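You operate a simulated robot arm through the tools that you are given. There is no shell and no other tool. Be economical: measure what you need, move in short steps, check, and stop when the job is done.

You are at the controls of a simulated robot arm. One attempt, no reset.

## Task
Put things in order on the top of the writing desk. At the end: the black pot is in the grey small tub; the yellow small brush stands where the orange pad stood; the red brush stands where the black pot stood; the orange pad stands where the red brush stood; whatever was shut is shut again. Leave all else as you found it, and nothing knocked over.

Only the result counts: the job must be done as asked and must still hold three seconds after the hand-in. Knocking over, shifting, dropping, spilling or breaking anything else fails it.

## Robot
A 6-joint arm with a two-finger parallel gripper, fixed in place. Base frame: the origin is at the foot of the arm, x ahead of it, y to its left, z up; the work surface is at about z = 0. Lengths are in m, angles in degrees, forces in N, time in s.
With the tool pointing down near the work surface it reaches from about 0.18 to 0.46 m from the base axis. Its first joint turns from -70.0 to 70.0 degrees. Payload 1.9 kg.
The TCP is the grasp point between the finger pads, 0.023 m short of the fingertips. In the tool frame z runs along the fingers and y along their closing line. Largest opening 0.094 m; finger width 0.038, thickness 0.01; the body of the gripper, 0.054 by 0.096 m, starts 0.039 m behind the TCP.
Orientation is told as [roll, pitch, yaw] about the base's x, y, z axes, in that order, counted from this pose: with the fingers straight down and closing along the base's y, the tool's x points along the base's -x, its y along +y and its z along -z.

## Interface
- The arm moves only by the tool drive_tool. Its argument "steps" is a list of rows, each a list of 7 numbers: the shift along the tool's x, y, z in units of 20 mm (1.0 is 20 mm), then the turn, a rotation vector about the tool's x, y, z in units of 6 degrees (1.0 is 6 degrees), then the gripper command, from -1 (fully open) to 1 (shut), values between in proportion. In form: [[dx, dy, dz, rx, ry, rz, jaw], ...]. A call has 1 to 10 rows; each row shifts and turns the commanded pose from where the row before left it, along the tool's axes as they then stand. A call with a number of a shift or a turn outside -1 to 1 is refused whole. A row lasts 0.2 s, in which the tool goes at most 0.05 m and 8.6 degrees; a call with a longer step from one row to the next is refused whole, and so is a gripper value outside its range. A pose out of reach is approached as far as the arm can. The call stops where the force on the tool passes 40 N (or 10 N more than at its start, if that is more) or the arm is blocked; 0.2 s more then pass. The fingers move at their own pace (about 0.108 m/s each) and stop on an object; they squeeze with about 31 N. The grip force told is the motor's: it shows also when the fingers shut on nothing. Time passes only in rows, and 0.2 s behind the last, so rows that do not move let the fingers close. The reply holds the time, the measured pose of the TCP, the force on the tool along the base axes, the opening and the grip force, in the units named above and with some noise.
- Cameras (640 x 400 px; columns grow to the right, rows downward): "scene" is fixed at [0.0401, 0.3033, 0.4158]; the picture's right is [-0.88, -0.47, 0.00], its down [-0.30, 0.56, -0.77] and it looks along [0.36, -0.68, -0.63] (base axes); focal length 214 px, centre (320, 200). "wrist" rides on the gripper at [-0.039, 0, -0.044] in the tool frame; the picture's right is [0.00, -1.00, 0.00], its down [0.97, 0.00, -0.24] and it looks along [0.24, 0.00, 0.97] (tool axes); focal length 218 px, centre (320, 200).
- get_image(camera): a new picture of that camera. The clock stands still meanwhile.
- probe_pixels(camera, pixels): for up to 12 pixels [column, row] of the newest picture of that camera ("zoom" is the newest enlarged one), the place [x, y, z] in the base frame of the surface seen there, good to about 0.002 m. The clock stands still meanwhile.
- inspect(camera, box): a new picture of the part [left, top, right, bottom] of that camera's present view, enlarged. The clock stands still meanwhile.
- close_job(): hands the job in; it is judged then, once.

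Keep the steps short. Do not move on a guess: measure, check each grasp and each placing, and mend mistakes. In all there are 80 turns and 46 pictures (those below and enlarged ones count). Leave the gripper open and the arm clear of the work at the hand-in unless told otherwise, and finish with a single line.

The tools are called after "Request:" as name(argument=value, ...) on one line, values as JSON. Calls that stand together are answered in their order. drive_tool: Moves the arm, as the interface text tells. Its arguments: {"type":"object","properties":{"steps":{"type":"array","items":{"type":"array","items":{"type":"number"}}}},"required":["steps"]} The other tools are called the same way: get_image (camera) takes a picture; probe_pixels (camera, pixels) gives the place of the surface under pixels of a picture; inspect (camera, box) takes an enlarged picture of a part of a camera's view; close_job () hands the job in.

At the start:

```text
t: 0.0
position: [0.3114, 0.0955, 0.3157]
ee_rot: [0.3, 0.0, 0.0]
contact_force: [0.1, -1.0, 0.0]
grip_width: 0.0938
grasp_force: 0.0
```

scene: 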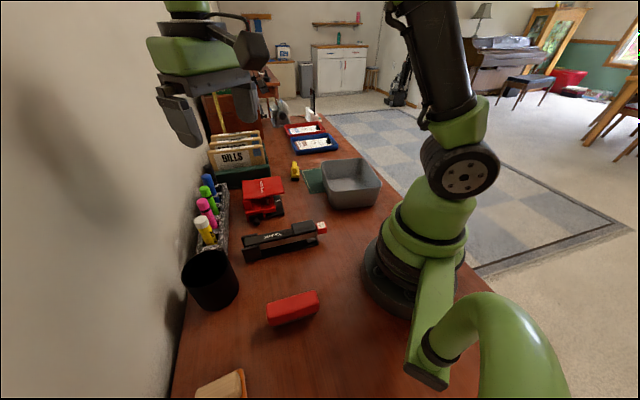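
wrist: 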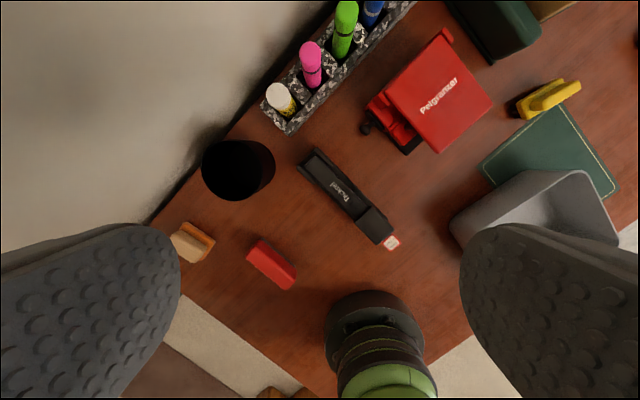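

I see the black pot, the orange pad at the wrist picture's left, the red brush, the yellow brush and the grey tub. I'll look closer at them and measure.

Request:
inspect(camera="wrist", box=[140, 120, 340, 300])

Request:
inspect(camera="wrist", box=[440, 60, 640, 260])

Request:
inspect(camera="scene", box=[160, 140, 400, 400])

Request:
probe_pixels(camera="wrist", pixels=[[184, 247], [200, 238], [270, 265], [258, 244], [283, 286], [237, 170], [205, 165], [273, 165], [550, 97], [480, 215], [590, 175], [540, 200]])

Request:
probe_pixels(camera="scene", pixels=[[220, 385], [292, 306], [210, 280], [190, 256], [233, 256], [205, 252], [294, 171], [350, 185], [325, 168], [365, 160], [380, 185], [330, 205]])

```text
2.22 times, centred on (240, 210) of wrist
```

zoom: 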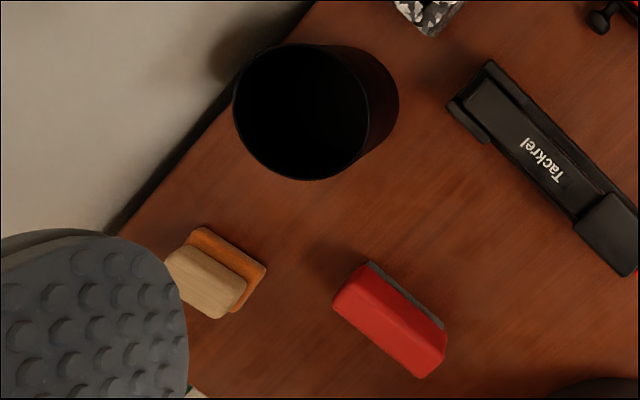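

```text
2.00 times, centred on (540, 160) of wrist
```

zoom: 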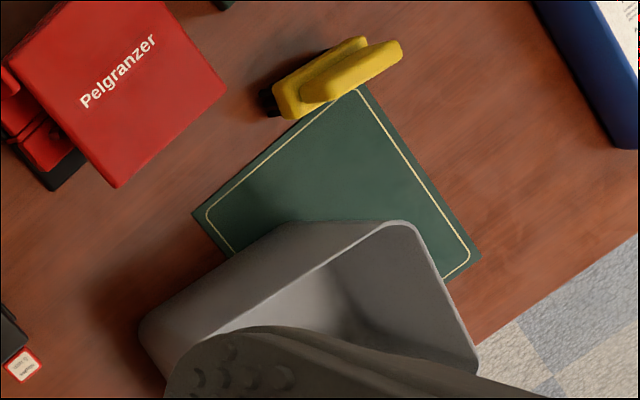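

```text
1.54 times, centred on (280, 270) of scene
```

zoom: 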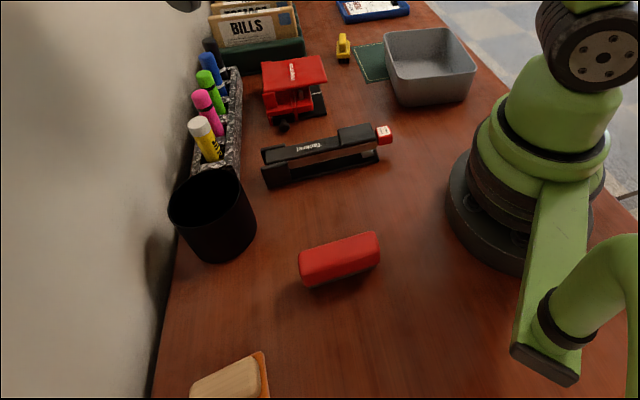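

```text
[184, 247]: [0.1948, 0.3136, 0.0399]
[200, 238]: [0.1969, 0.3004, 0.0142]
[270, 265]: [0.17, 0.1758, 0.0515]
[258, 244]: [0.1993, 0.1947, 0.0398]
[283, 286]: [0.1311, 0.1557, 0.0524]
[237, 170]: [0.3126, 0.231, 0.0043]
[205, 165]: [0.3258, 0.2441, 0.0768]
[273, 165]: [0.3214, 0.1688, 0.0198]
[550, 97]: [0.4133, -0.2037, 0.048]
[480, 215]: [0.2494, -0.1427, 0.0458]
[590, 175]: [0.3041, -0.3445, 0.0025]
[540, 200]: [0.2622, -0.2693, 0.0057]
```

```text
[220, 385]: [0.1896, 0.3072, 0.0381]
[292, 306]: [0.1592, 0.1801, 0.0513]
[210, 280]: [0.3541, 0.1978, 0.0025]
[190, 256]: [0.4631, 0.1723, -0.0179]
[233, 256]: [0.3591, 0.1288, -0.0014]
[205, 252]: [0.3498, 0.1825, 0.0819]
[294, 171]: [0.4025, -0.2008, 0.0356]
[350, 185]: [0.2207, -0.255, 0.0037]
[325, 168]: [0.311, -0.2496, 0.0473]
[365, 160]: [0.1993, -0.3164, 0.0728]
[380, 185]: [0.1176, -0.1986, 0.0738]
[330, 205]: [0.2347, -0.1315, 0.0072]
```

Next I'll raise nothing but shift over the left-hand group, to (0.24, 0.22), so that I get a clear view of the pot, pad and red brush.

Request:
drive_tool(steps=[[0.5, 0.9, 0, 0, 0, 0, -1], [0.5, 0.9, 0, 0, 0, 0, -1], [0.5, 0.9, 0, 0, 0, 0, -1], [0.5, 0.9, 0, 0, 0, 0, -1], [0.5, 0.9, 0, 0, 0, 0, -1], [0.5, 0.9, 0, 0, 0, 0, -1], [0.5, 0.9, 0, 0, 0, 0, -1]])

Request:
get_image(camera="wrist")

```text
t: 1.6
position: [0.2417, 0.2228, 0.3134]
ee_rot: [0.3, -0.1, 0.0]
contact_force: [-1.1, 0.3, -0.6]
grip_width: 0.0941
grasp_force: 0.1
```

```text
40 pictures are left
```

wrist: 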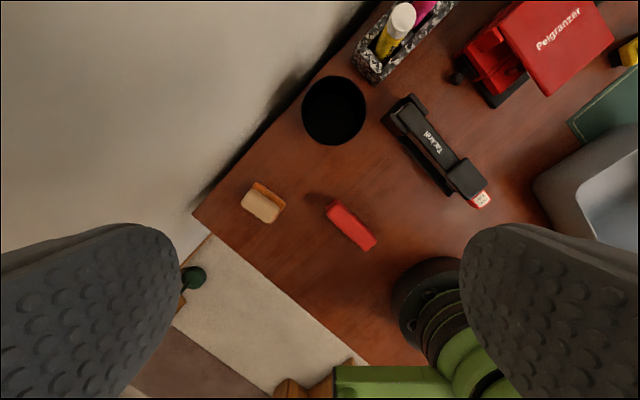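

The pot is at (334,110), the pad at (262,204), the red brush at (350,226). I'll enlarge and probe the edges.

Request:
inspect(camera="wrist", box=[225, 65, 401, 265])

Request:
probe_pixels(camera="wrist", pixels=[[303, 110], [366, 110], [334, 77], [334, 145], [312, 88], [356, 134], [334, 112], [312, 134], [356, 88]])

```text
2.00 times, centred on (313, 165) of wrist
```

zoom: 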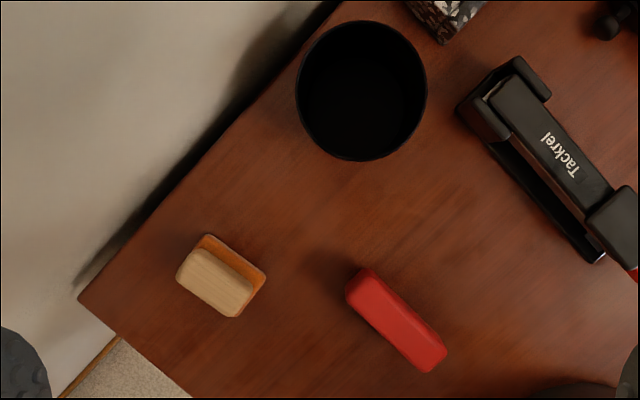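

```text
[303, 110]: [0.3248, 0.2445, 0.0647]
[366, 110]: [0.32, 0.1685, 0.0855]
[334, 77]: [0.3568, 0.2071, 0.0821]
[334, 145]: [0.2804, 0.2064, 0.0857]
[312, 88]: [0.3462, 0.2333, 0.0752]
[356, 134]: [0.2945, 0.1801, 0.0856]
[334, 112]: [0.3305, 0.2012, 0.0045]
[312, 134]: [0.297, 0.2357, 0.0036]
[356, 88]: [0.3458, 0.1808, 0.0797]
```

Pot centre is about (0.319, 0.207), 0.078 wide, 0.086 tall. Next I measure the pad, the red brush and the wall from the enlarged picture.

Request:
probe_pixels(camera="zoom", pixels=[[178, 280], [235, 315], [207, 236], [264, 272], [215, 278], [350, 295], [370, 271], [422, 368], [445, 350], [397, 318], [245, 258], [200, 262]])

Request:
probe_pixels(camera="zoom", pixels=[[250, 60], [200, 120], [100, 200], [80, 299], [260, 95], [443, 44], [418, 20], [463, 110], [500, 140], [150, 225], [330, 10], [520, 60]])

Request:
inspect(camera="wrist", box=[230, 170, 390, 270])

```text
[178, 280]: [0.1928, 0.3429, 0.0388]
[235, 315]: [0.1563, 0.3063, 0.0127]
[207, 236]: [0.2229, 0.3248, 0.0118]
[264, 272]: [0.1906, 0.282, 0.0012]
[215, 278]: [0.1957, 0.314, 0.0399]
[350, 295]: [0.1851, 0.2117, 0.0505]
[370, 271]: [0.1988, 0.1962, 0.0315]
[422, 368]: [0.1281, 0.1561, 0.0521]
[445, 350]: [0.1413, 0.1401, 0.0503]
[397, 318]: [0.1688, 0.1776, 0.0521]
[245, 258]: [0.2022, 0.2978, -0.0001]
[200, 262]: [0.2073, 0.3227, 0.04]
```

```text
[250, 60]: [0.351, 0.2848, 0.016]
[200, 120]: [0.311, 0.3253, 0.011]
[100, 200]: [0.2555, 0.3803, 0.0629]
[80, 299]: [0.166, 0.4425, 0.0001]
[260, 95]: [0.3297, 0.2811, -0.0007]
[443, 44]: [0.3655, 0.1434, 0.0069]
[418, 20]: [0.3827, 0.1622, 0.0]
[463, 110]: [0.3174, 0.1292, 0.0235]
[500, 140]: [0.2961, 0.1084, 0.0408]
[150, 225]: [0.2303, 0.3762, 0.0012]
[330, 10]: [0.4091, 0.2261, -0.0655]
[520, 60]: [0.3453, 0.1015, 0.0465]
```

```text
4.00 times, centred on (310, 220) of wrist
```

zoom: 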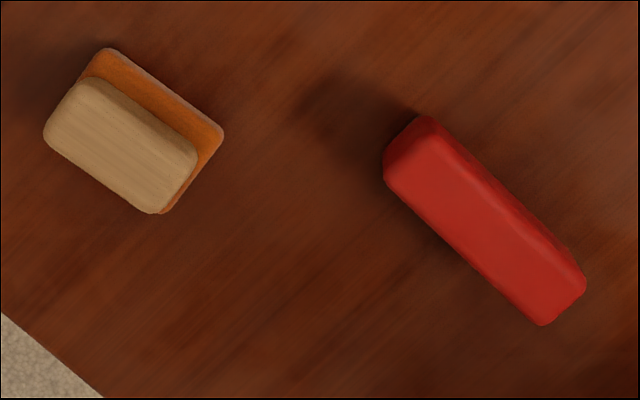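

The wall is 39 mm clear of the pot. Now I measure the tub's rim in the scene picture (corners about (322,159), (364,158), (382,185), (330,208)).

Request:
inspect(camera="scene", box=[270, 130, 398, 220])

```text
4.44 times, centred on (334, 175) of scene
```

zoom: 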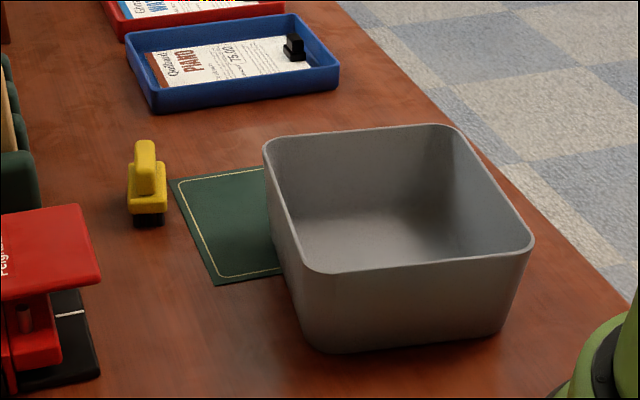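

Request:
probe_pixels(camera="zoom", pixels=[[267, 145], [450, 127], [531, 240], [310, 268], [285, 208], [425, 264], [360, 134], [490, 180], [360, 225], [430, 215], [320, 215], [400, 250]])

Request:
probe_pixels(camera="zoom", pixels=[[145, 145], [142, 185], [148, 205], [150, 222], [132, 190], [166, 190], [165, 222], [136, 222], [160, 165], [136, 148]])

```text
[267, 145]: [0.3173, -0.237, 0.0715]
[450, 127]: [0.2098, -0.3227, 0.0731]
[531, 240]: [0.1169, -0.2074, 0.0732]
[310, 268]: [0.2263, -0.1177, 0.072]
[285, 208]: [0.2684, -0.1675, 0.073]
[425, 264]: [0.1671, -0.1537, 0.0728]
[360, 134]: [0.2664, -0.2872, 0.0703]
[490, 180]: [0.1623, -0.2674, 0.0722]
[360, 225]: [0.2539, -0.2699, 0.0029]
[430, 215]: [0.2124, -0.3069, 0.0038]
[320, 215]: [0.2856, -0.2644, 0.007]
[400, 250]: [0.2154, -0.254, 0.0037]
```

```text
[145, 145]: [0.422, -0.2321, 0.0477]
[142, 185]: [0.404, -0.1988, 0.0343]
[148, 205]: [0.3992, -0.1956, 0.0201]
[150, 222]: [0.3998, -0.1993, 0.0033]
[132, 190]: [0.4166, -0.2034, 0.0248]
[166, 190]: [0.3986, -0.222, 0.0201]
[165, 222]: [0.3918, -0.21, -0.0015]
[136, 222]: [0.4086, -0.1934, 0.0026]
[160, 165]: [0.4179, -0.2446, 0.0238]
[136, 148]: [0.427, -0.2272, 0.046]
```

Tub centre is about (0.216, -0.219), 0.13 m inside, floor at z 0.004; ample for the pot. I move above the pot centre (0.319, 0.207), down to z 0.153 (tips 0.13, above the rim).

Request:
drive_tool(steps=[[-0.97, -0.2, 0, 0, 0, 0, -1], [-0.97, -0.2, 0, 0, 0, 0, -1], [-0.97, -0.2, 0, 0, 0, 0, -1], [-0.955, -0.2, 1, 0, 0, 0, -1], [0, 0, 1, 0, 0, 0, -1], [0, 0, 1, 0, 0, 0, -1], [0, 0, 1, 0, 0, 0, -1], [0, 0, 1, 0, 0, 0, -1], [0, 0, 1, 0, 0, 0, -1], [0, 0, 1, 0, 0, 0, -1]])

Request:
drive_tool(steps=[[0, 0, 0.9, 0, 0, 0, -1], [0, 0, 0, 0, 0, 0, -1]])

Request:
get_image(camera="wrist")

Request:
get_image(camera="scene")

```text
t: 3.8
position: [0.3175, 0.2062, 0.1747]
ee_rot: [0.2, 0.1, 0.0]
contact_force: [0.3, 0.1, -1.0]
grip_width: 0.0942
grasp_force: 0.0
```

```text
t: 4.4
position: [0.3176, 0.2062, 0.1572]
ee_rot: [0.3, 0.0, 0.0]
contact_force: [0.1, -0.1, -1.1]
grip_width: 0.0939
grasp_force: 0.1
```

```text
36 pictures are left
```

wrist: 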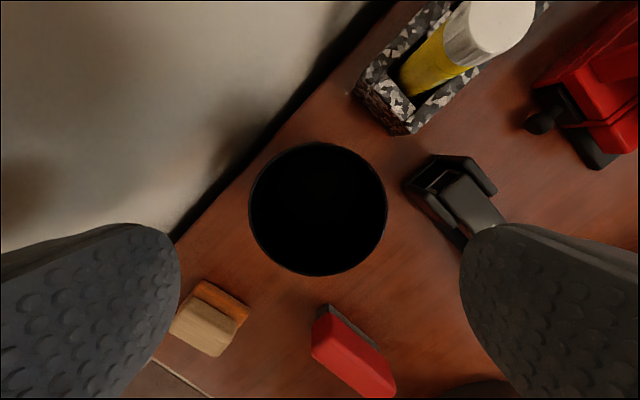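

```text
35 pictures are left
```

scene: 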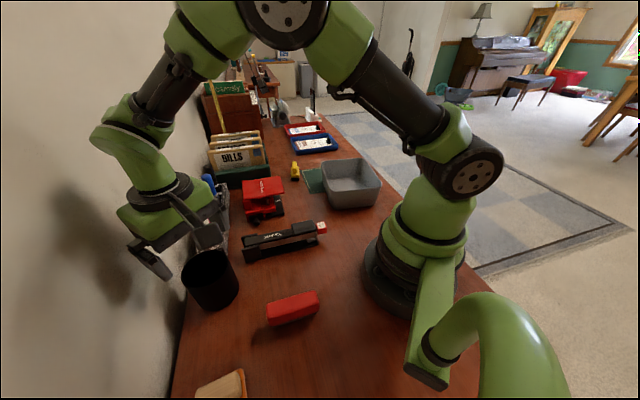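

The pot is centred between the fingers at column 318. I check the yellow marker's top place (about (500,25)) and the pot rim before going down.

Request:
probe_pixels(camera="wrist", pixels=[[500, 25], [478, 30], [455, 50], [410, 85], [250, 210], [387, 210], [318, 143], [318, 275], [400, 125]])

```text
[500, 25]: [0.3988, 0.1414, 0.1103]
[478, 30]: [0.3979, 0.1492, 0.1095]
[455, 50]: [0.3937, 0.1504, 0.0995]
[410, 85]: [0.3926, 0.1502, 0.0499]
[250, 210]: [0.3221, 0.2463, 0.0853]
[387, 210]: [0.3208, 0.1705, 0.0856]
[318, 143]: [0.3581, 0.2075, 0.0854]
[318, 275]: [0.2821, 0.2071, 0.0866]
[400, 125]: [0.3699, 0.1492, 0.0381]
```

Pot centre is (0.320, 0.208). I trim by 2 mm and go down to z 0.062, still open.

Request:
drive_tool(steps=[[-0.12, 0.1, 0, 0, 0, 0, -1], [0, 0, 1, 0, 0, 0, -1], [0, 0, 1, 0, 0, 0, -1], [0, 0, 1, 0, 0, 0, -1], [0, 0, 1, 0, 0, 0, -1], [0, 0, 0.75, 0, 0, 0, -1], [0, 0, 0, 0, 0, 0, -1]])

Request:
drive_tool(steps=[[0, 0, 0, 0, 0, 0, 1], [0, 0, 0, 0, 0, 0, 1], [0, 0, 0, 0, 0, 0, 1]])

```text
t: 6.0
position: [0.3211, 0.2094, 0.0607]
ee_rot: [0.2, -0.1, 0.0]
contact_force: [0.9, 0.4, 0.3]
grip_width: 0.0939
grasp_force: 0.0
```

```text
t: 6.8
position: [0.3221, 0.2086, 0.0612]
ee_rot: [0.1, 0.1, 0.1]
contact_force: [-0.3, 0.1, -0.1]
grip_width: 0.0773
grasp_force: 31.1
```

The fingers hold the pot at 0.077. I lift 40 mm and check it.

Request:
drive_tool(steps=[[0, 0, -0.5, 0, 0, 0, 1], [0, 0, -0.75, 0, 0, 0, 1], [0, 0, -0.75, 0, 0, 0, 1], [0, 0, 0, 0, 0, 0, 1]])

Request:
get_image(camera="scene")

```text
t: 7.8
position: [0.3216, 0.2071, 0.1009]
ee_rot: [0.2, 0.0, 0.0]
contact_force: [-0.4, -0.7, 0.4]
grip_width: 0.0769
grasp_force: 31.1
```

```text
34 pictures are left
```

scene: 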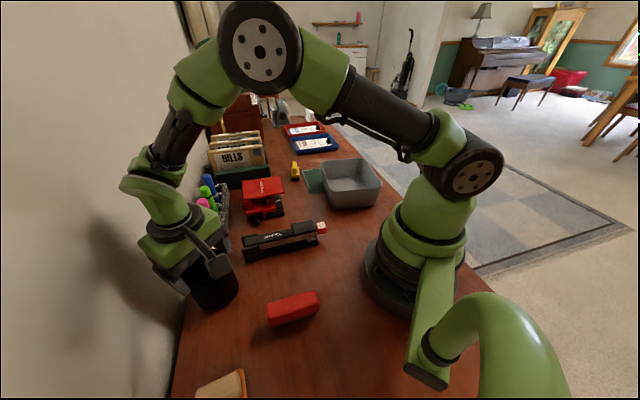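

The pot is held upright. I lift to z 0.25 and carry towards the tub.

Request:
drive_tool(steps=[[0, 0, -1, 0, 0, 0, 1], [0, 0, -1, 0, 0, 0, 1], [0, 0, -1, 0, 0, 0, 1], [0, 0, -1, 0, 0, 0, 1], [0, 0, -1, 0, 0, 0, 1], [0, 0, -1, 0, 0, 0, 1], [0, 0, -1, 0, 0, 0, 1], [0, 0, -0.5, 0, 0, 0, 1], [0.24, -0.97, 0, 0, 0, 0, 1], [0.24, -0.97, 0, 0, 0, 0, 1]])

Request:
drive_tool(steps=[[0.24, -0.97, 0, 0, 0, 0, 1], [0.24, -0.97, 0, 0, 0, 0, 1], [0.24, -0.97, 0, 0, 0, 0, 1], [0.24, -0.97, 0, 0, 0, 0, 1], [0.24, -0.97, 0, 0, 0, 0, 1], [0.24, -0.97, 0, 0, 0, 0, 1], [0.24, -0.97, 0, 0, 0, 0, 1], [0.24, -0.97, 0, 0, 0, 0, 1], [0.24, -0.97, 0, 0, 0, 0, 1], [0.24, -0.97, 0, 0, 0, 0, 1]])

Request:
drive_tool(steps=[[0.24, -0.97, 0, 0, 0, 0, 1], [0.24, -0.97, 0, 0, 0, 0, 1], [0.24, -0.97, 0, 0, 0, 0, 1], [0.24, -0.97, 0, 0, 0, 0, 1], [0.24, -0.97, 0, 0, 0, 0, 1], [0.24, -0.97, 0, 0, 0, 0, 1], [0.24, -0.97, 0, 0, 0, 0, 1], [0.24, -0.97, 0, 0, 0, 0, 1], [0.24, -0.97, 0, 0, 0, 0, 1], [0.24, -0.97, 0, 0, 0, 0, 1]])

Request:
get_image(camera="scene")

Request:
get_image(camera="wrist")

```text
t: 10.0
position: [0.3115, 0.1695, 0.2516]
ee_rot: [0.3, -0.1, -0.1]
contact_force: [0.8, 0.1, -3.5]
grip_width: 0.0769
grasp_force: 30.8
```

```text
t: 12.2
position: [0.2631, -0.0264, 0.2529]
ee_rot: [0.3, 0.0, 0.0]
contact_force: [-0.3, 0.7, -2.2]
grip_width: 0.0766
grasp_force: 31.5
```

```text
t: 14.4
position: [0.2161, -0.2201, 0.2492]
ee_rot: [0.2, -0.1, -0.1]
contact_force: [-0.3, 0.6, -3.1]
grip_width: 0.0765
grasp_force: 30.3
```

```text
33 pictures are left
```

scene: 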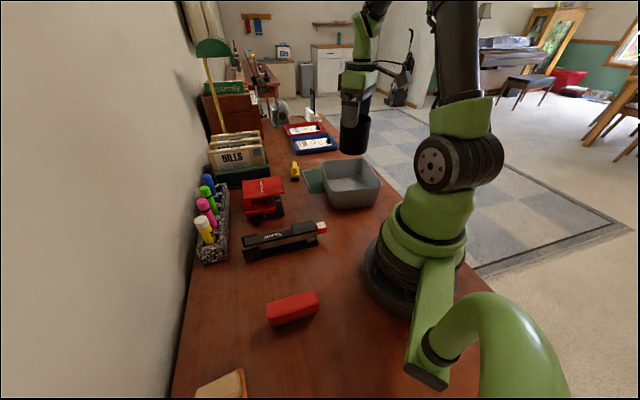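

```text
32 pictures are left
```

wrist: 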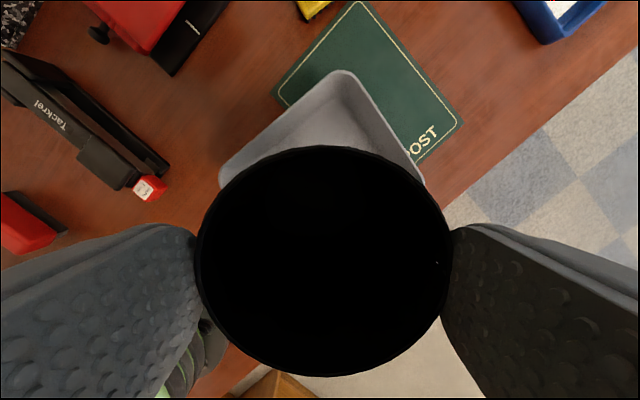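

The pot hangs above the tub at (0.216, -0.220). I lower by 0.12 (bottom at 0.07) and check the fit.

Request:
drive_tool(steps=[[0, 0, 1, 0, 0, 0, 1], [0, 0, 1, 0, 0, 0, 1], [0, 0, 1, 0, 0, 0, 1], [0, 0, 1, 0, 0, 0, 1], [0, 0, 1, 0, 0, 0, 1], [0, 0, 0.75, 0, 0, 0, 1], [0, 0, 0, 0, 0, 0, 1]])

Request:
inspect(camera="scene", box=[270, 90, 430, 220])

```text
t: 16.0
position: [0.216, -0.2178, 0.1363]
ee_rot: [0.2, 0.0, 0.0]
contact_force: [0.6, 0.0, -4.0]
grip_width: 0.0765
grasp_force: 31.1
```

```text
3.08 times, centred on (350, 155) of scene
```

zoom: 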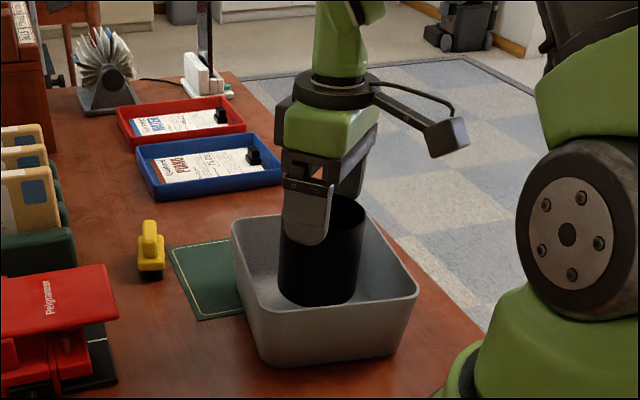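

The pot is inside the rim outline with room all round. I lower it to about 1–2 mm from the floor (TCP 0.067).

Request:
drive_tool(steps=[[0, 0, 0.8, 0, 0, 0, 1], [0, 0, 0.8, 0, 0, 0, 1], [0, 0, 0.8, 0, 0, 0, 1], [0, 0, 0.6, 0, 0, 0, 1], [0, 0, 0.4, 0, 0, 0, 1], [0, 0, 0, 0, 0, 0, 1]])

```text
t: 16.8
position: [0.2168, -0.2193, 0.0949]
ee_rot: [-0.1, -0.3, -0.3]
contact_force: [-4.4, 3.4, 26.8]
grip_width: 0.0757
grasp_force: 30.6
stopped in row 4: the force on the tool passed its limit (the readings are from after the stop); the commanded pose is now the measured one
```

It stopped at z 0.095, sooner than expected. I look at what touches.

Request:
inspect(camera="scene", box=[270, 90, 430, 220])

Request:
get_image(camera="wrist")

```text
3.08 times, centred on (350, 155) of scene
```

zoom: 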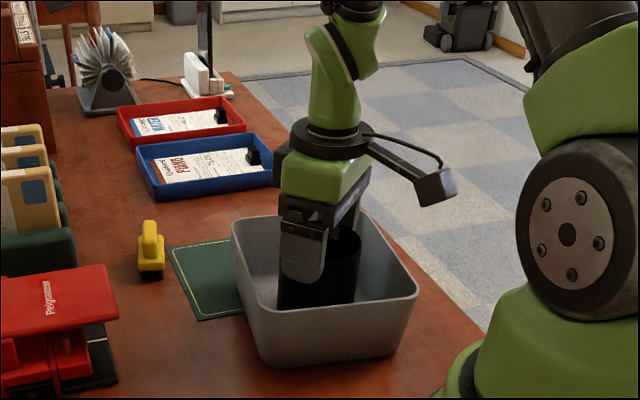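

```text
29 pictures are left
```

wrist: 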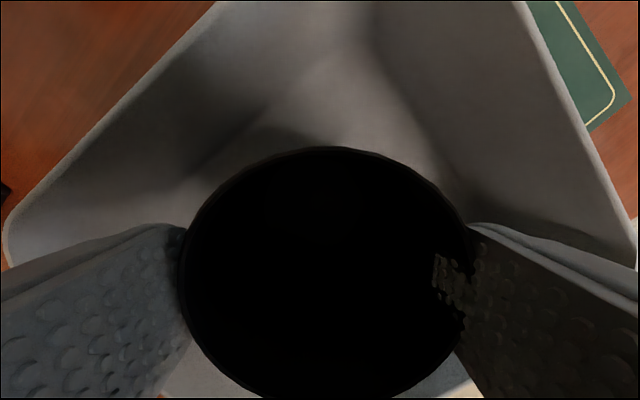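

By the rim's size in the wrist picture the pot slid down in the grip while carried; its rim is now at z ≈ 0.089, so it stands on the tub's floor. I open and rise straight up.

Request:
drive_tool(steps=[[0, 0, 0, 0, 0, 0, 0.6], [0, 0, 0, 0, 0, 0, -0.2], [0, 0, 0, 0, 0, 0, -1], [0, 0, 0, 0, 0, 0, -1], [0, 0, -1, 0, 0, 0, -1], [0, 0, -1, 0, 0, 0, -1], [0, 0, -1, 0, 0, 0, -1], [0, 0, -1, 0, 0, 0, -1], [0, 0, -1, 0, 0, 0, -1], [0, 0, -1, 0, 0, 0, -1]])

Request:
get_image(camera="wrist")

Request:
inspect(camera="scene", box=[270, 90, 430, 220])

```text
t: 17.4
position: [0.2178, -0.218, 0.0955]
ee_rot: [0.0, -0.4, -0.3]
contact_force: [-1.5, 0.6, 9.6]
grip_width: 0.0758
grasp_force: 30.6
stopped in row 2: the force on the tool passed its limit (the readings are from after the stop); the commanded pose is now the measured one
```

```text
28 pictures are left
```

wrist: 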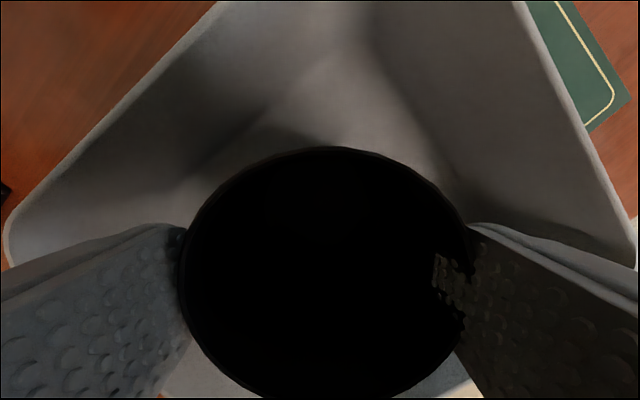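

```text
3.08 times, centred on (350, 155) of scene
```

zoom: 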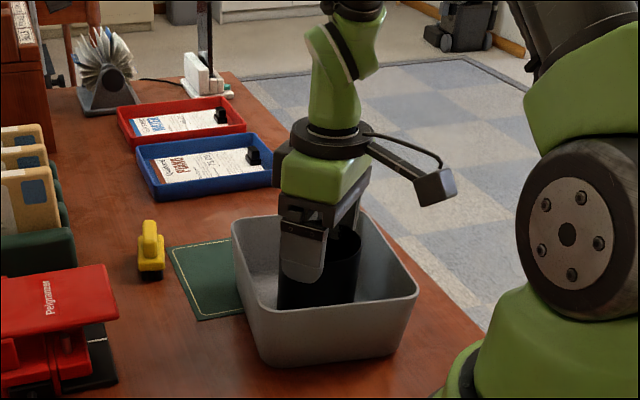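

The force guard stopped it as the load shifted; it is now 9.6 N. I send the opening alone.

Request:
drive_tool(steps=[[0, 0, 0, 0, 0, 0, -1], [0, 0, 0, 0, 0, 0, -1], [0, 0, 0, 0, 0, 0, -1]])

```text
t: 18.2
position: [0.2167, -0.2192, 0.0962]
ee_rot: [-0.1, -0.3, -0.2]
contact_force: [-0.2, -0.3, 0.2]
grip_width: 0.0941
grasp_force: 0.1
```

Open, no force. I rise 0.12 and look.

Request:
drive_tool(steps=[[0, 0, -0.5, 0, 0, 0, -1], [0, 0, -1, 0, 0, 0, -1], [0, 0, -1, 0, 0, 0, -1], [0, 0, -1, 0, 0, 0, -1], [0, 0, -1, 0, 0, 0, -1], [0, 0, -1, 0, 0, 0, -1], [0, 0, -1, 0, 0, 0, -1], [0, 0, -1, 0, 0, 0, -1]])

Request:
get_image(camera="wrist")

Request:
inspect(camera="scene", box=[270, 90, 430, 220])

```text
t: 20.0
position: [0.2154, -0.2204, 0.2444]
ee_rot: [0.0, -0.4, -0.2]
contact_force: [-0.7, 0.0, 0.8]
grip_width: 0.0938
grasp_force: 0.0
```

```text
26 pictures are left
```

wrist: 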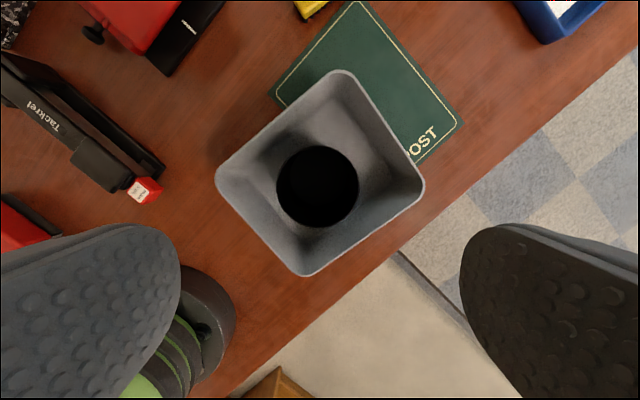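

```text
3.08 times, centred on (350, 155) of scene
```

zoom: 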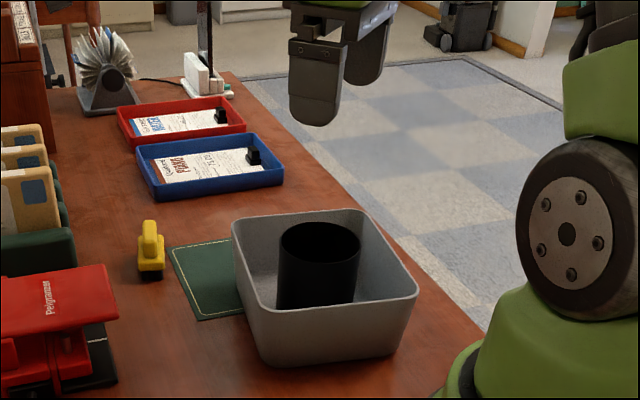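

The pot stands upright in the tub, tub not shifted. Next the red brush at (0.164, 0.177): I move over it at z 0.244.

Request:
drive_tool(steps=[[-0.1, 0.993, 0, 0, 0, 0, -1], [-0.1, 0.993, 0, 0, 0, 0, -1], [-0.1, 0.993, 0, 0, 0, 0, -1], [-0.1, 0.993, 0, 0, 0, 0, -1], [-0.1, 0.993, 0, 0, 0, 0, -1], [-0.1, 0.993, 0, 0, 0, 0, -1], [-0.1, 0.993, 0, 0, 0, 0, -1], [-0.1, 0.993, 0, 0, 0, 0, -1], [-0.1, 0.993, 0, 0, 0, 0, -1], [-0.1, 0.993, 0, 0, 0, 0, -1]])

Request:
drive_tool(steps=[[0.35, 0.993, 0, 0, 0, 0, -1], [0.35, 0.993, 0, 0, 0, 0, -1], [0.35, 0.993, 0, 0, 0, 0, -1], [0.35, 0.993, 0, 0, 0, 0, -1], [0.35, 0.993, 0, 0, 0, 0, -1], [0.35, 0.993, 0, 0, 0, 0, -1], [0.35, 0.993, 0, 0, 0, 0, -1], [0.35, 0.993, 0, 0, 0, 0, -1], [0.35, 0.993, 0, 0, 0, 0, -1], [0.35, 0.993, 0, 0, 0, 0, -1]])

Request:
drive_tool(steps=[[0, 0, 0, 0, 0, -1, -1], [0, 0, 0, 0, 0, -1, -1], [0, 0, 0, 0, 0, -1, -1], [0, 0, 0, 0, 0, -1, -1], [0, 0, 0, 0, 0, -1, -1], [0, 0, 0, 0, 0, -1, -1], [0, 0, 0, 0, 0, -1, -1], [0, 0, 0, 0, 0, -0.4, -1], [0, 0, 0, 0, 0, 0, -1]])

Request:
get_image(camera="wrist")

```text
t: 22.2
position: [0.2367, -0.0211, 0.2452]
ee_rot: [0.0, -0.4, -0.2]
contact_force: [-0.7, -0.5, 0.6]
grip_width: 0.0939
grasp_force: 0.1
```

```text
t: 24.4
position: [0.1674, 0.1791, 0.2457]
ee_rot: [0.0, -0.4, -0.2]
contact_force: [0.2, -0.5, -0.6]
grip_width: 0.0939
grasp_force: 0.0
```

```text
t: 26.4
position: [0.1666, 0.1789, 0.2444]
ee_rot: [-0.3, -0.2, 44.3]
contact_force: [0.5, 0.1, -0.7]
grip_width: 0.0941
grasp_force: 0.1
```

```text
24 pictures are left
```

wrist: 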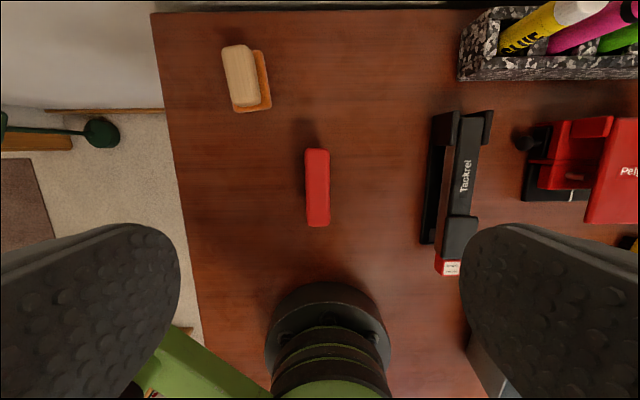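

The red brush now lies along the picture's vertical at (317,188). I probe it and the pad.

Request:
probe_pixels(camera="wrist", pixels=[[317, 152], [319, 222], [307, 188], [328, 188], [318, 188], [240, 75], [225, 60], [256, 60], [265, 80], [244, 108], [237, 47], [269, 106]])

Request:
inspect(camera="wrist", box=[200, 30, 360, 240])

```text
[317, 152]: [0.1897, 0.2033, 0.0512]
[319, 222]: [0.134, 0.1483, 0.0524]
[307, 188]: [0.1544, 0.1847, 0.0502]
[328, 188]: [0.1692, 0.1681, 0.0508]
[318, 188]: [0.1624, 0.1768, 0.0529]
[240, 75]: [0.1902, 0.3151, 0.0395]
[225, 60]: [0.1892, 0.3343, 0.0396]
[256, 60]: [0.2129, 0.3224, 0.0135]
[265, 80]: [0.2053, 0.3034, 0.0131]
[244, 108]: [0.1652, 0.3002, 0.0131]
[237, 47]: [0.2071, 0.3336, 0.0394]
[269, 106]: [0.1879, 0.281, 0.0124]
```

```text
1.90 times, centred on (280, 135) of wrist
```

zoom: 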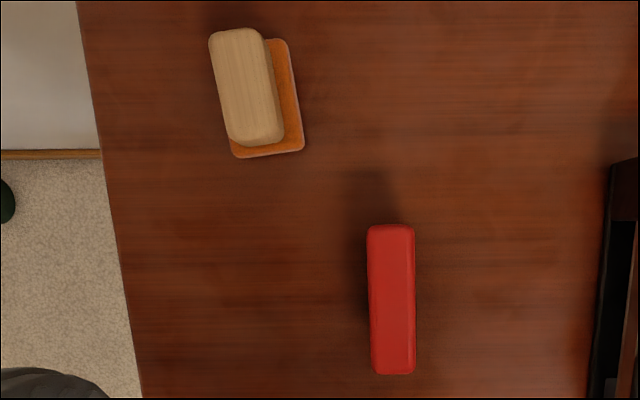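

Red centre (0.162, 0.176), top z 0.052, axis at 44.6°. I trim and go down to z 0.03.

Request:
drive_tool(steps=[[0.26, 0.07, 0.7, 0, 0, 0, -1], [0, 0, 1, 0, 0, 0, -1], [0, 0, 1, 0, 0, 0, -1], [0, 0, 1, 0, 0, 0, -1], [0, 0, 1, 0, 0, 0, -1], [0, 0, 1, 0, 0, 0, -1], [0, 0, 1, 0, 0, 0, -1], [0, 0, 1, 0, 0, 0, -1], [0, 0, 1, 0, 0, 0, -1]])

Request:
drive_tool(steps=[[0, 0, 1, 0, 0, 0, -1], [0, 0, 0.7, 0, 0, 0, -1], [0, 0, 0.3, 0, 0, 0, -1], [0, 0, 0, 0, 0, 0, -1]])

Request:
get_image(camera="wrist")

```text
t: 28.4
position: [0.1621, 0.1772, 0.0692]
ee_rot: [-0.4, -0.3, 44.2]
contact_force: [-0.4, 0.0, -0.3]
grip_width: 0.0939
grasp_force: 0.1
```

```text
t: 29.4
position: [0.1643, 0.1774, 0.0304]
ee_rot: [-0.3, -0.3, 44.2]
contact_force: [0.4, 0.2, -0.3]
grip_width: 0.094
grasp_force: 0.0
```

```text
22 pictures are left
```

wrist: 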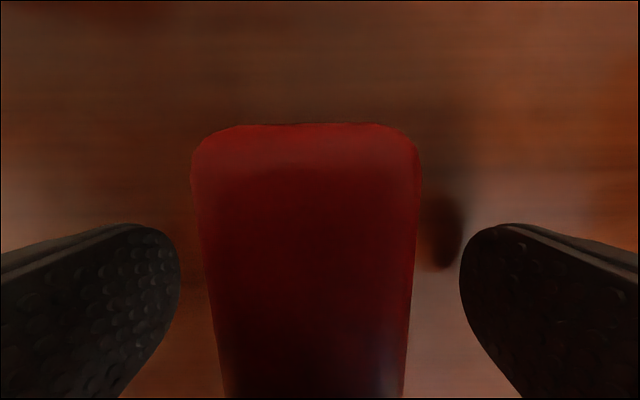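

The brush is between the fingers and aligned. Close.

Request:
drive_tool(steps=[[0, 0, 0, 0, 0, 0, 1], [0, 0, 0, 0, 0, 0, 1], [0, 0, 0, 0, 0, 0, 1], [0, 0, 0, 0, 0, 0, 1]])

Request:
drive_tool(steps=[[0, 0, -0.3, 0, 0, 0, 1], [0, 0, -0.5, 0, 0, 0, 1], [0, 0, -0.7, 0, 0, 0, 1], [0, 0, -0.7, 0, 0, 0, 1], [0, 0, -0.7, 0, 0, 0, 1], [0, 0, -0.7, 0, 0, 0, 1], [0, 0, 0, 0, 0, 0, 1]])

Request:
get_image(camera="wrist")

```text
t: 30.4
position: [0.1637, 0.1763, 0.0298]
ee_rot: [-0.3, -0.2, 44.2]
contact_force: [-0.8, -0.1, 3.4]
grip_width: 0.0272
grasp_force: 31.5
```

```text
t: 32.0
position: [0.1618, 0.1754, 0.0945]
ee_rot: [-0.3, -0.2, 44.2]
contact_force: [0.0, 1.1, -0.2]
grip_width: 0.0274
grasp_force: 31.4
out of reach, approached as far as the arm can: row 3
```

```text
21 pictures are left
```

wrist: 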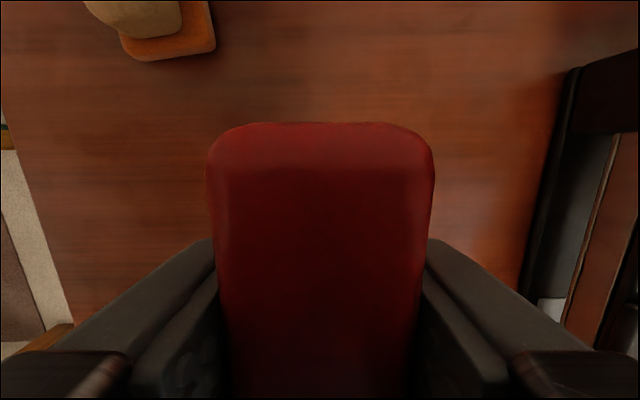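

Held firmly at 27 mm, no slip. I rise to z 0.13 and carry it to above the pot's old place (0.320, 0.208).

Request:
drive_tool(steps=[[0, 0, -0.9, 0, 0, 0, 1], [0, 0, -0.9, 0, 0, 0, 1], [-0.98, -0.628, 0, 0, 0, 0, 1], [-0.98, -0.628, 0, 0, 0, 0, 1], [-0.98, -0.628, 0, 0, 0, 0, 1], [-0.98, -0.628, 0, 0, 0, 0, 1], [-0.98, -0.628, 0, 0, 0, 0, 1], [-0.98, -0.628, 0, 0, 0, 0, 1], [-0.98, -0.628, 0, 0, 0, 0, 1], [0, 0, 0, 0, 0, 0, 1]])

Request:
get_image(camera="wrist")

```text
t: 34.2
position: [0.3233, 0.2105, 0.1315]
ee_rot: [-0.3, -0.2, 44.2]
contact_force: [-0.6, -0.5, -0.3]
grip_width: 0.0273
grasp_force: 30.4
```

```text
20 pictures are left
```

wrist: 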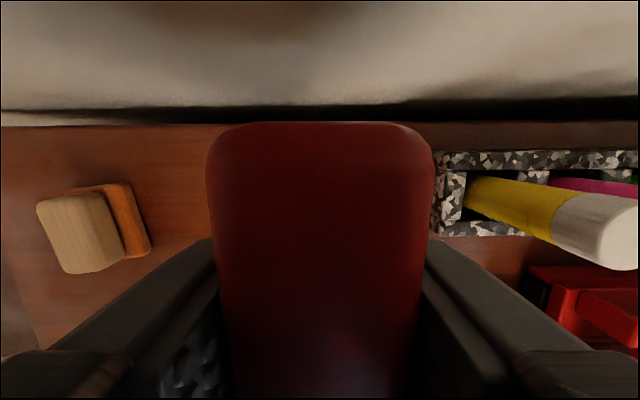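

No slip. I trim 3 mm and lower to z 0.032 (brush bottom about 2 mm above the desk), slowly at the end.

Request:
drive_tool(steps=[[0.15, 0, 0.9, 0, 0, 0, 1], [0, 0, 0.9, 0, 0, 0, 1], [0, 0, 0.9, 0, 0, 0, 1], [0, 0, 0.9, 0, 0, 0, 1], [0, 0, 0.8, 0, 0, 0, 1], [0, 0, 0.4, 0, 0, 0, 1], [0, 0, 0.15, 0, 0, 0, 1], [0, 0, 0, 0, 0, 0, 1]])

```text
t: 36.0
position: [0.3206, 0.2068, 0.0329]
ee_rot: [-0.4, -0.2, 44.2]
contact_force: [0.7, 0.3, -1.3]
grip_width: 0.0273
grasp_force: 30.6
```

Two to three millimetres to go; I lower 2.5 mm and read the force.

Request:
drive_tool(steps=[[0, 0, 0.07, 0, 0, 0, 1], [0, 0, 0.06, 0, 0, 0, 1], [0, 0, 0, 0, 0, 0, 1]])

```text
t: 36.8
position: [0.3221, 0.206, 0.0308]
ee_rot: [-0.3, -0.1, 44.3]
contact_force: [1.0, 0.7, -1.2]
grip_width: 0.0274
grasp_force: 30.7
```

Request:
drive_tool(steps=[[0, 0, 0.05, 0, 0, 0, 1], [0, 0, 0, 0, 0, 0, 1]])

```text
t: 37.4
position: [0.3202, 0.2079, 0.0289]
ee_rot: [-0.4, -0.2, 44.1]
contact_force: [-0.1, -0.1, -0.2]
grip_width: 0.0277
grasp_force: 30.5
```

The load came off: it rests on the desk. I open to about 60 mm and rise.

Request:
drive_tool(steps=[[0, 0, 0, 0, 0, 0, 0.3], [0, 0, 0, 0, 0, 0, -0.28], [0, 0, 0, 0, 0, 0, -0.28], [0, 0, -0.5, 0, 0, 0, -0.28], [0, 0, -0.9, 0, 0, 0, -0.28], [0, 0, -0.9, 0, 0, 0, -0.28], [0, 0, -0.9, 0, 0, 0, -0.28], [0, 0, -0.9, 0, 0, 0, -0.28], [0, 0, -0.9, 0, 0, 0, -0.28], [0, 0, -1, 0, 0, 0, -1]])

Request:
get_image(camera="wrist")

```text
t: 39.6
position: [0.3197, 0.2073, 0.1497]
ee_rot: [-0.3, -0.2, 44.1]
contact_force: [0.3, 0.3, 0.2]
grip_width: 0.0942
grasp_force: 0.0
```

```text
19 pictures are left
```

wrist: 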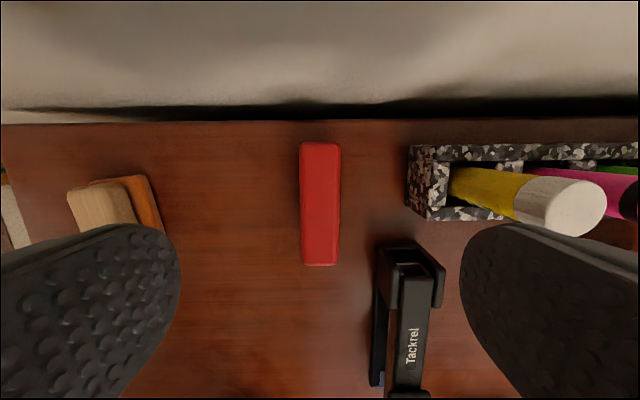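

Red stands upright at the pot's old place. I confirm its spot, then move above the pad, z 0.19.

Request:
probe_pixels(camera="wrist", pixels=[[319, 147], [321, 262], [303, 205], [337, 205]])

Request:
drive_tool(steps=[[0, 0, -0.5, 0, 0, 0, -1], [0.12, 0.91, -0.5, 0, 0, 0, -1], [0.12, 0.91, -0.5, 0, 0, 0, -1], [0.12, 0.91, -0.5, 0, 0, 0, -1], [0.12, 0.91, 0, 0, 0, 0, -1], [0.12, 0.91, 0, 0, 0, 0, -1], [0.12, 0.91, 0, 0, 0, 0, -1], [0.12, 0.91, 0, 0, 0, 0, -1], [0.12, 0.91, 0, 0, 0, 0, -1], [0.12, 0.91, 0, 0, 0, 0, -1]])

Request:
get_image(camera="wrist")

```text
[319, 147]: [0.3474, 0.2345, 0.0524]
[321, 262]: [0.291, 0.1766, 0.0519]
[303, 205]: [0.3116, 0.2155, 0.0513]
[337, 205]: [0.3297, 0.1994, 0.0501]
```

```text
t: 41.8
position: [0.1913, 0.3113, 0.1867]
ee_rot: [-0.3, -0.3, 44.1]
contact_force: [-0.4, 0.3, 0.1]
grip_width: 0.094
grasp_force: 0.0
```

```text
18 pictures are left
```

wrist: 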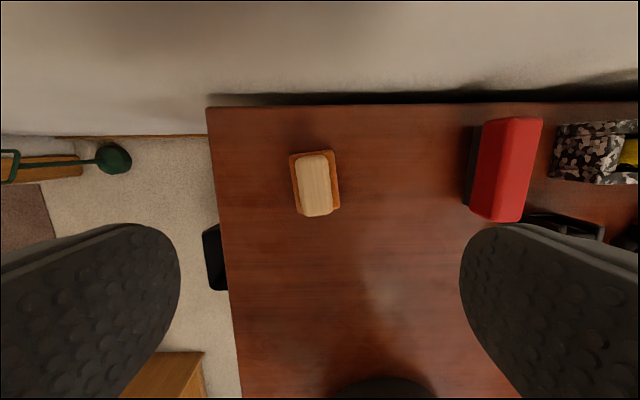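

Red centre reads (0.320, 0.207). I enlarge the pad at (315,183).

Request:
inspect(camera="wrist", box=[265, 140, 365, 225])

Request:
probe_pixels(camera="wrist", pixels=[[291, 157], [334, 152], [298, 211], [338, 205], [304, 160], [324, 157], [306, 213], [330, 210], [303, 185], [328, 182], [315, 184], [336, 180]])

```text
4.71 times, centred on (315, 182) of wrist
```

zoom: 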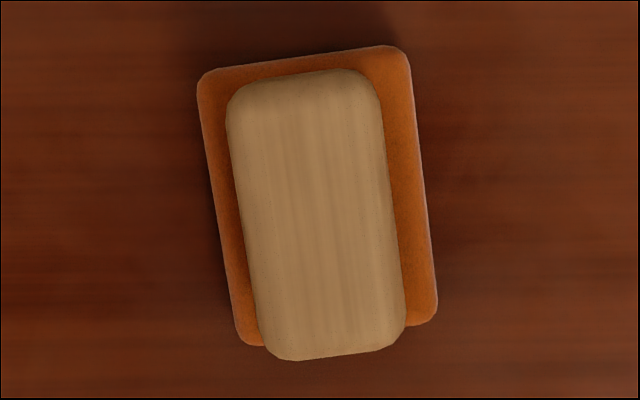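

```text
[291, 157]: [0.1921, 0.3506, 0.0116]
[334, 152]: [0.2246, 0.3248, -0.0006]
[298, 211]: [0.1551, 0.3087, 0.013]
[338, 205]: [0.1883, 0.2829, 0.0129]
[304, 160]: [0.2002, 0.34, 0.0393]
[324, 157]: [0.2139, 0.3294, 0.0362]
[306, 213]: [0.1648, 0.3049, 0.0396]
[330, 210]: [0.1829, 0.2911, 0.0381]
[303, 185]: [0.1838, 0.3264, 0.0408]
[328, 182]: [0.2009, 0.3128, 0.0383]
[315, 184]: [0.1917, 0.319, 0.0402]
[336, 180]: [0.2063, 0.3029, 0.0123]
```

Pad centre (0.190, 0.317), axis about 51°, handle about 22 mm wide, top z 0.040, base 13 mm thick. I turn 7°, trim and go down to z 0.06 first.

Request:
drive_tool(steps=[[-0.14, 0.24, 0, 0, 0, 0, -1], [0, 0, 0.9, 0, 0, -0.6, -1], [0, 0, 0.9, 0, 0, -0.55, -1], [0, 0, 0.9, 0, 0, 0, -1], [0, 0, 0.9, 0, 0, 0, -1], [0, 0, 0.9, 0, 0, 0, -1], [0, 0, 0.9, 0, 0, 0, -1], [0, 0, 0.9, 0, 0, 0, -1], [0, 0, 0, 0, 0, 0, -1]])

Request:
get_image(camera="wrist")

```text
t: 43.8
position: [0.1916, 0.3147, 0.0616]
ee_rot: [-0.3, -0.2, 51.2]
contact_force: [0.1, -0.4, 0.2]
grip_width: 0.094
grasp_force: 0.0
```

```text
16 pictures are left
```

wrist: 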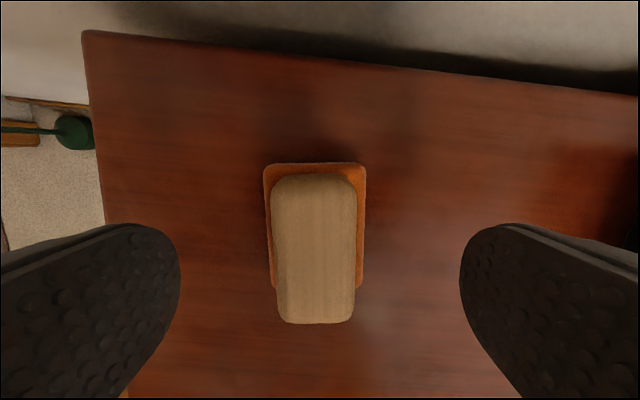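

Aligned, handle centred at column 315. I lower to z 0.039 and close.

Request:
drive_tool(steps=[[0, 0.05, 0.7, 0, 0, 0, -1], [0, 0, 0.4, 0, 0, 0, -1], [0, 0, 0, 0, 0, 0, -1]])

Request:
drive_tool(steps=[[0, 0, 0, 0, 0, 0, 1], [0, 0, 0, 0, 0, 0, 1], [0, 0, 0, 0, 0, 0, 1], [0, 0, 0, 0, 0, 0, 1]])

Request:
drive_tool(steps=[[0, 0, -0.3, 0, 0, 0, 1], [0, 0, -0.5, 0, 0, 0, 1], [0, 0, -0.7, 0, 0, 0, 1], [0, 0, -0.7, 0, 0, 0, 1], [0, 0, -0.8, 0, 0, 0, 1], [0, 0, 0, 0, 0, 0, 1]])

Request:
get_image(camera="wrist")

```text
t: 44.6
position: [0.1892, 0.3164, 0.0398]
ee_rot: [-0.4, -0.2, 51.1]
contact_force: [0.0, 0.3, 0.2]
grip_width: 0.094
grasp_force: 0.0
```

```text
t: 45.6
position: [0.1894, 0.3164, 0.0398]
ee_rot: [-0.3, -0.2, 51.1]
contact_force: [-0.1, 0.4, -0.7]
grip_width: 0.0293
grasp_force: 31.1
```

```text
t: 47.0
position: [0.1893, 0.3156, 0.099]
ee_rot: [-0.4, -0.2, 51.0]
contact_force: [0.1, 0.3, 0.3]
grip_width: 0.0292
grasp_force: 31.4
```

```text
15 pictures are left
```

wrist: 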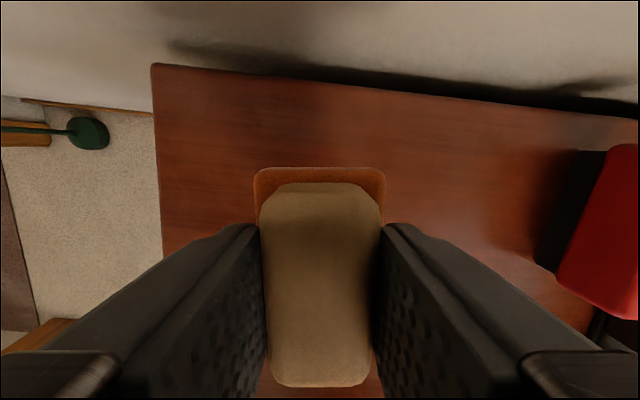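

The pad is held level. I carry it at z 0.099 to above (0.162, 0.176).

Request:
drive_tool(steps=[[0.897, -0.476, 0, 0, 0, 0, 1], [0.897, -0.476, 0, 0, 0, 0, 1], [0.897, -0.476, 0, 0, 0, 0, 1], [0.897, -0.476, 0, 0, 0, 0, 1], [0.897, -0.476, 0, 0, 0, 0, 1], [0.897, -0.476, 0, 0, 0, 0, 1], [0.897, -0.476, 0, 0, 0, 0, 1], [0, 0, 0, 0, 0, 0, 1]])

Request:
drive_tool(steps=[[0, 0, 0.8, 0, 0, 0, 1], [0, 0, 0.8, 0, 0, 0, 1], [0, 0, 0.7, 0, 0, 0, 1], [0, 0, 0.5, 0, 0, 0, 1], [0, 0, 0, 0, 0, 0, 1]])

```text
t: 48.8
position: [0.163, 0.178, 0.0989]
ee_rot: [-0.4, -0.1, 51.1]
contact_force: [-0.2, 1.4, -1.1]
grip_width: 0.0292
grasp_force: 30.9
```

```text
t: 50.0
position: [0.1619, 0.179, 0.0496]
ee_rot: [-0.2, 0.1, 51.1]
contact_force: [-0.3, 0.0, -0.4]
grip_width: 0.0294
grasp_force: 30.8
out of reach, approached as far as the arm can: row 3
```

z is 0.0496; about 9 mm to go. I continue down in small steps, and read the pose.

Request:
drive_tool(steps=[[0, 0, 0.2, 0, 0, 0, 1], [0, 0, 0, 0, 0, 0, 1]])

```text
t: 50.6
position: [0.1621, 0.1774, 0.0471]
ee_rot: [0.2, 0.0, 51.1]
contact_force: [0.0, 0.4, -0.9]
grip_width: 0.0293
grasp_force: 30.8
out of reach, approached as far as the arm can: row 1
```

It reports the edge of reach. I try a further small step while turning back 6° towards the yaw that worked for the red brush.

Request:
drive_tool(steps=[[0, 0, 0, 0, 0, 0.5, 1], [0, 0, 0, 0, 0, 0.5, 1], [0, 0, 0.2, 0, 0, 0, 1], [0, 0, 0, 0, 0, 0, 1]])

```text
t: 51.6
position: [0.1628, 0.1765, 0.0402]
ee_rot: [-0.3, -0.2, 45.1]
contact_force: [0.2, -0.8, 3.5]
grip_width: 0.0293
grasp_force: 31.6
```

z 0.0402 with +3.5 N: the pad rests on the desk (it was gripped at 0.0398). I open and rise.

Request:
drive_tool(steps=[[0, 0, 0, 0, 0, 0, 0.3], [0, 0, 0, 0, 0, 0, -0.5], [0, 0, 0, 0, 0, 0, -1], [0, 0, 0, 0, 0, 0, -1]])

Request:
drive_tool(steps=[[0, 0, -0.5, 0, 0, 0, -1], [0, 0, -0.8, 0, 0, 0, -1], [0, 0, -0.9, 0, 0, 0, -1], [0, 0, -0.9, 0, 0, 0, -1], [0, 0, -0.9, 0, 0, 0, -1], [0, 0, -0.9, 0, 0, 0, -1], [0, 0, -0.9, 0, 0, 0, -1], [0, 0, -0.9, 0, 0, 0, -1], [0, 0, -0.9, 0, 0, 0, -1], [0, 0, -0.9, 0, 0, 0, -1]])

Request:
get_image(camera="wrist")

```text
t: 52.6
position: [0.1639, 0.1763, 0.04]
ee_rot: [-0.3, -0.3, 45.1]
contact_force: [-0.4, -0.4, 0.2]
grip_width: 0.0939
grasp_force: 0.0
```

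```text
t: 54.8
position: [0.1604, 0.176, 0.2112]
ee_rot: [-0.2, -0.2, 45.0]
contact_force: [-0.2, 0.2, 0.0]
grip_width: 0.094
grasp_force: 0.1
```

```text
14 pictures are left
```

wrist: 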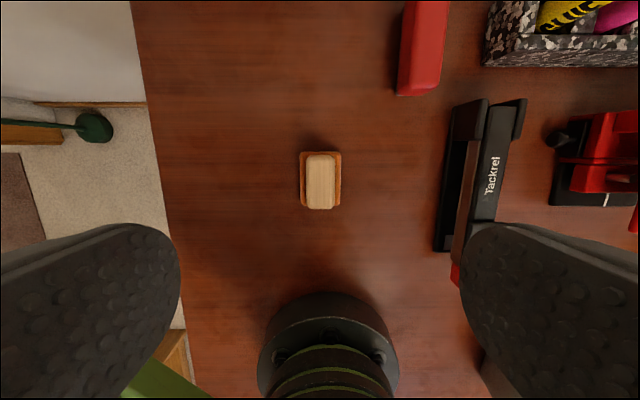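

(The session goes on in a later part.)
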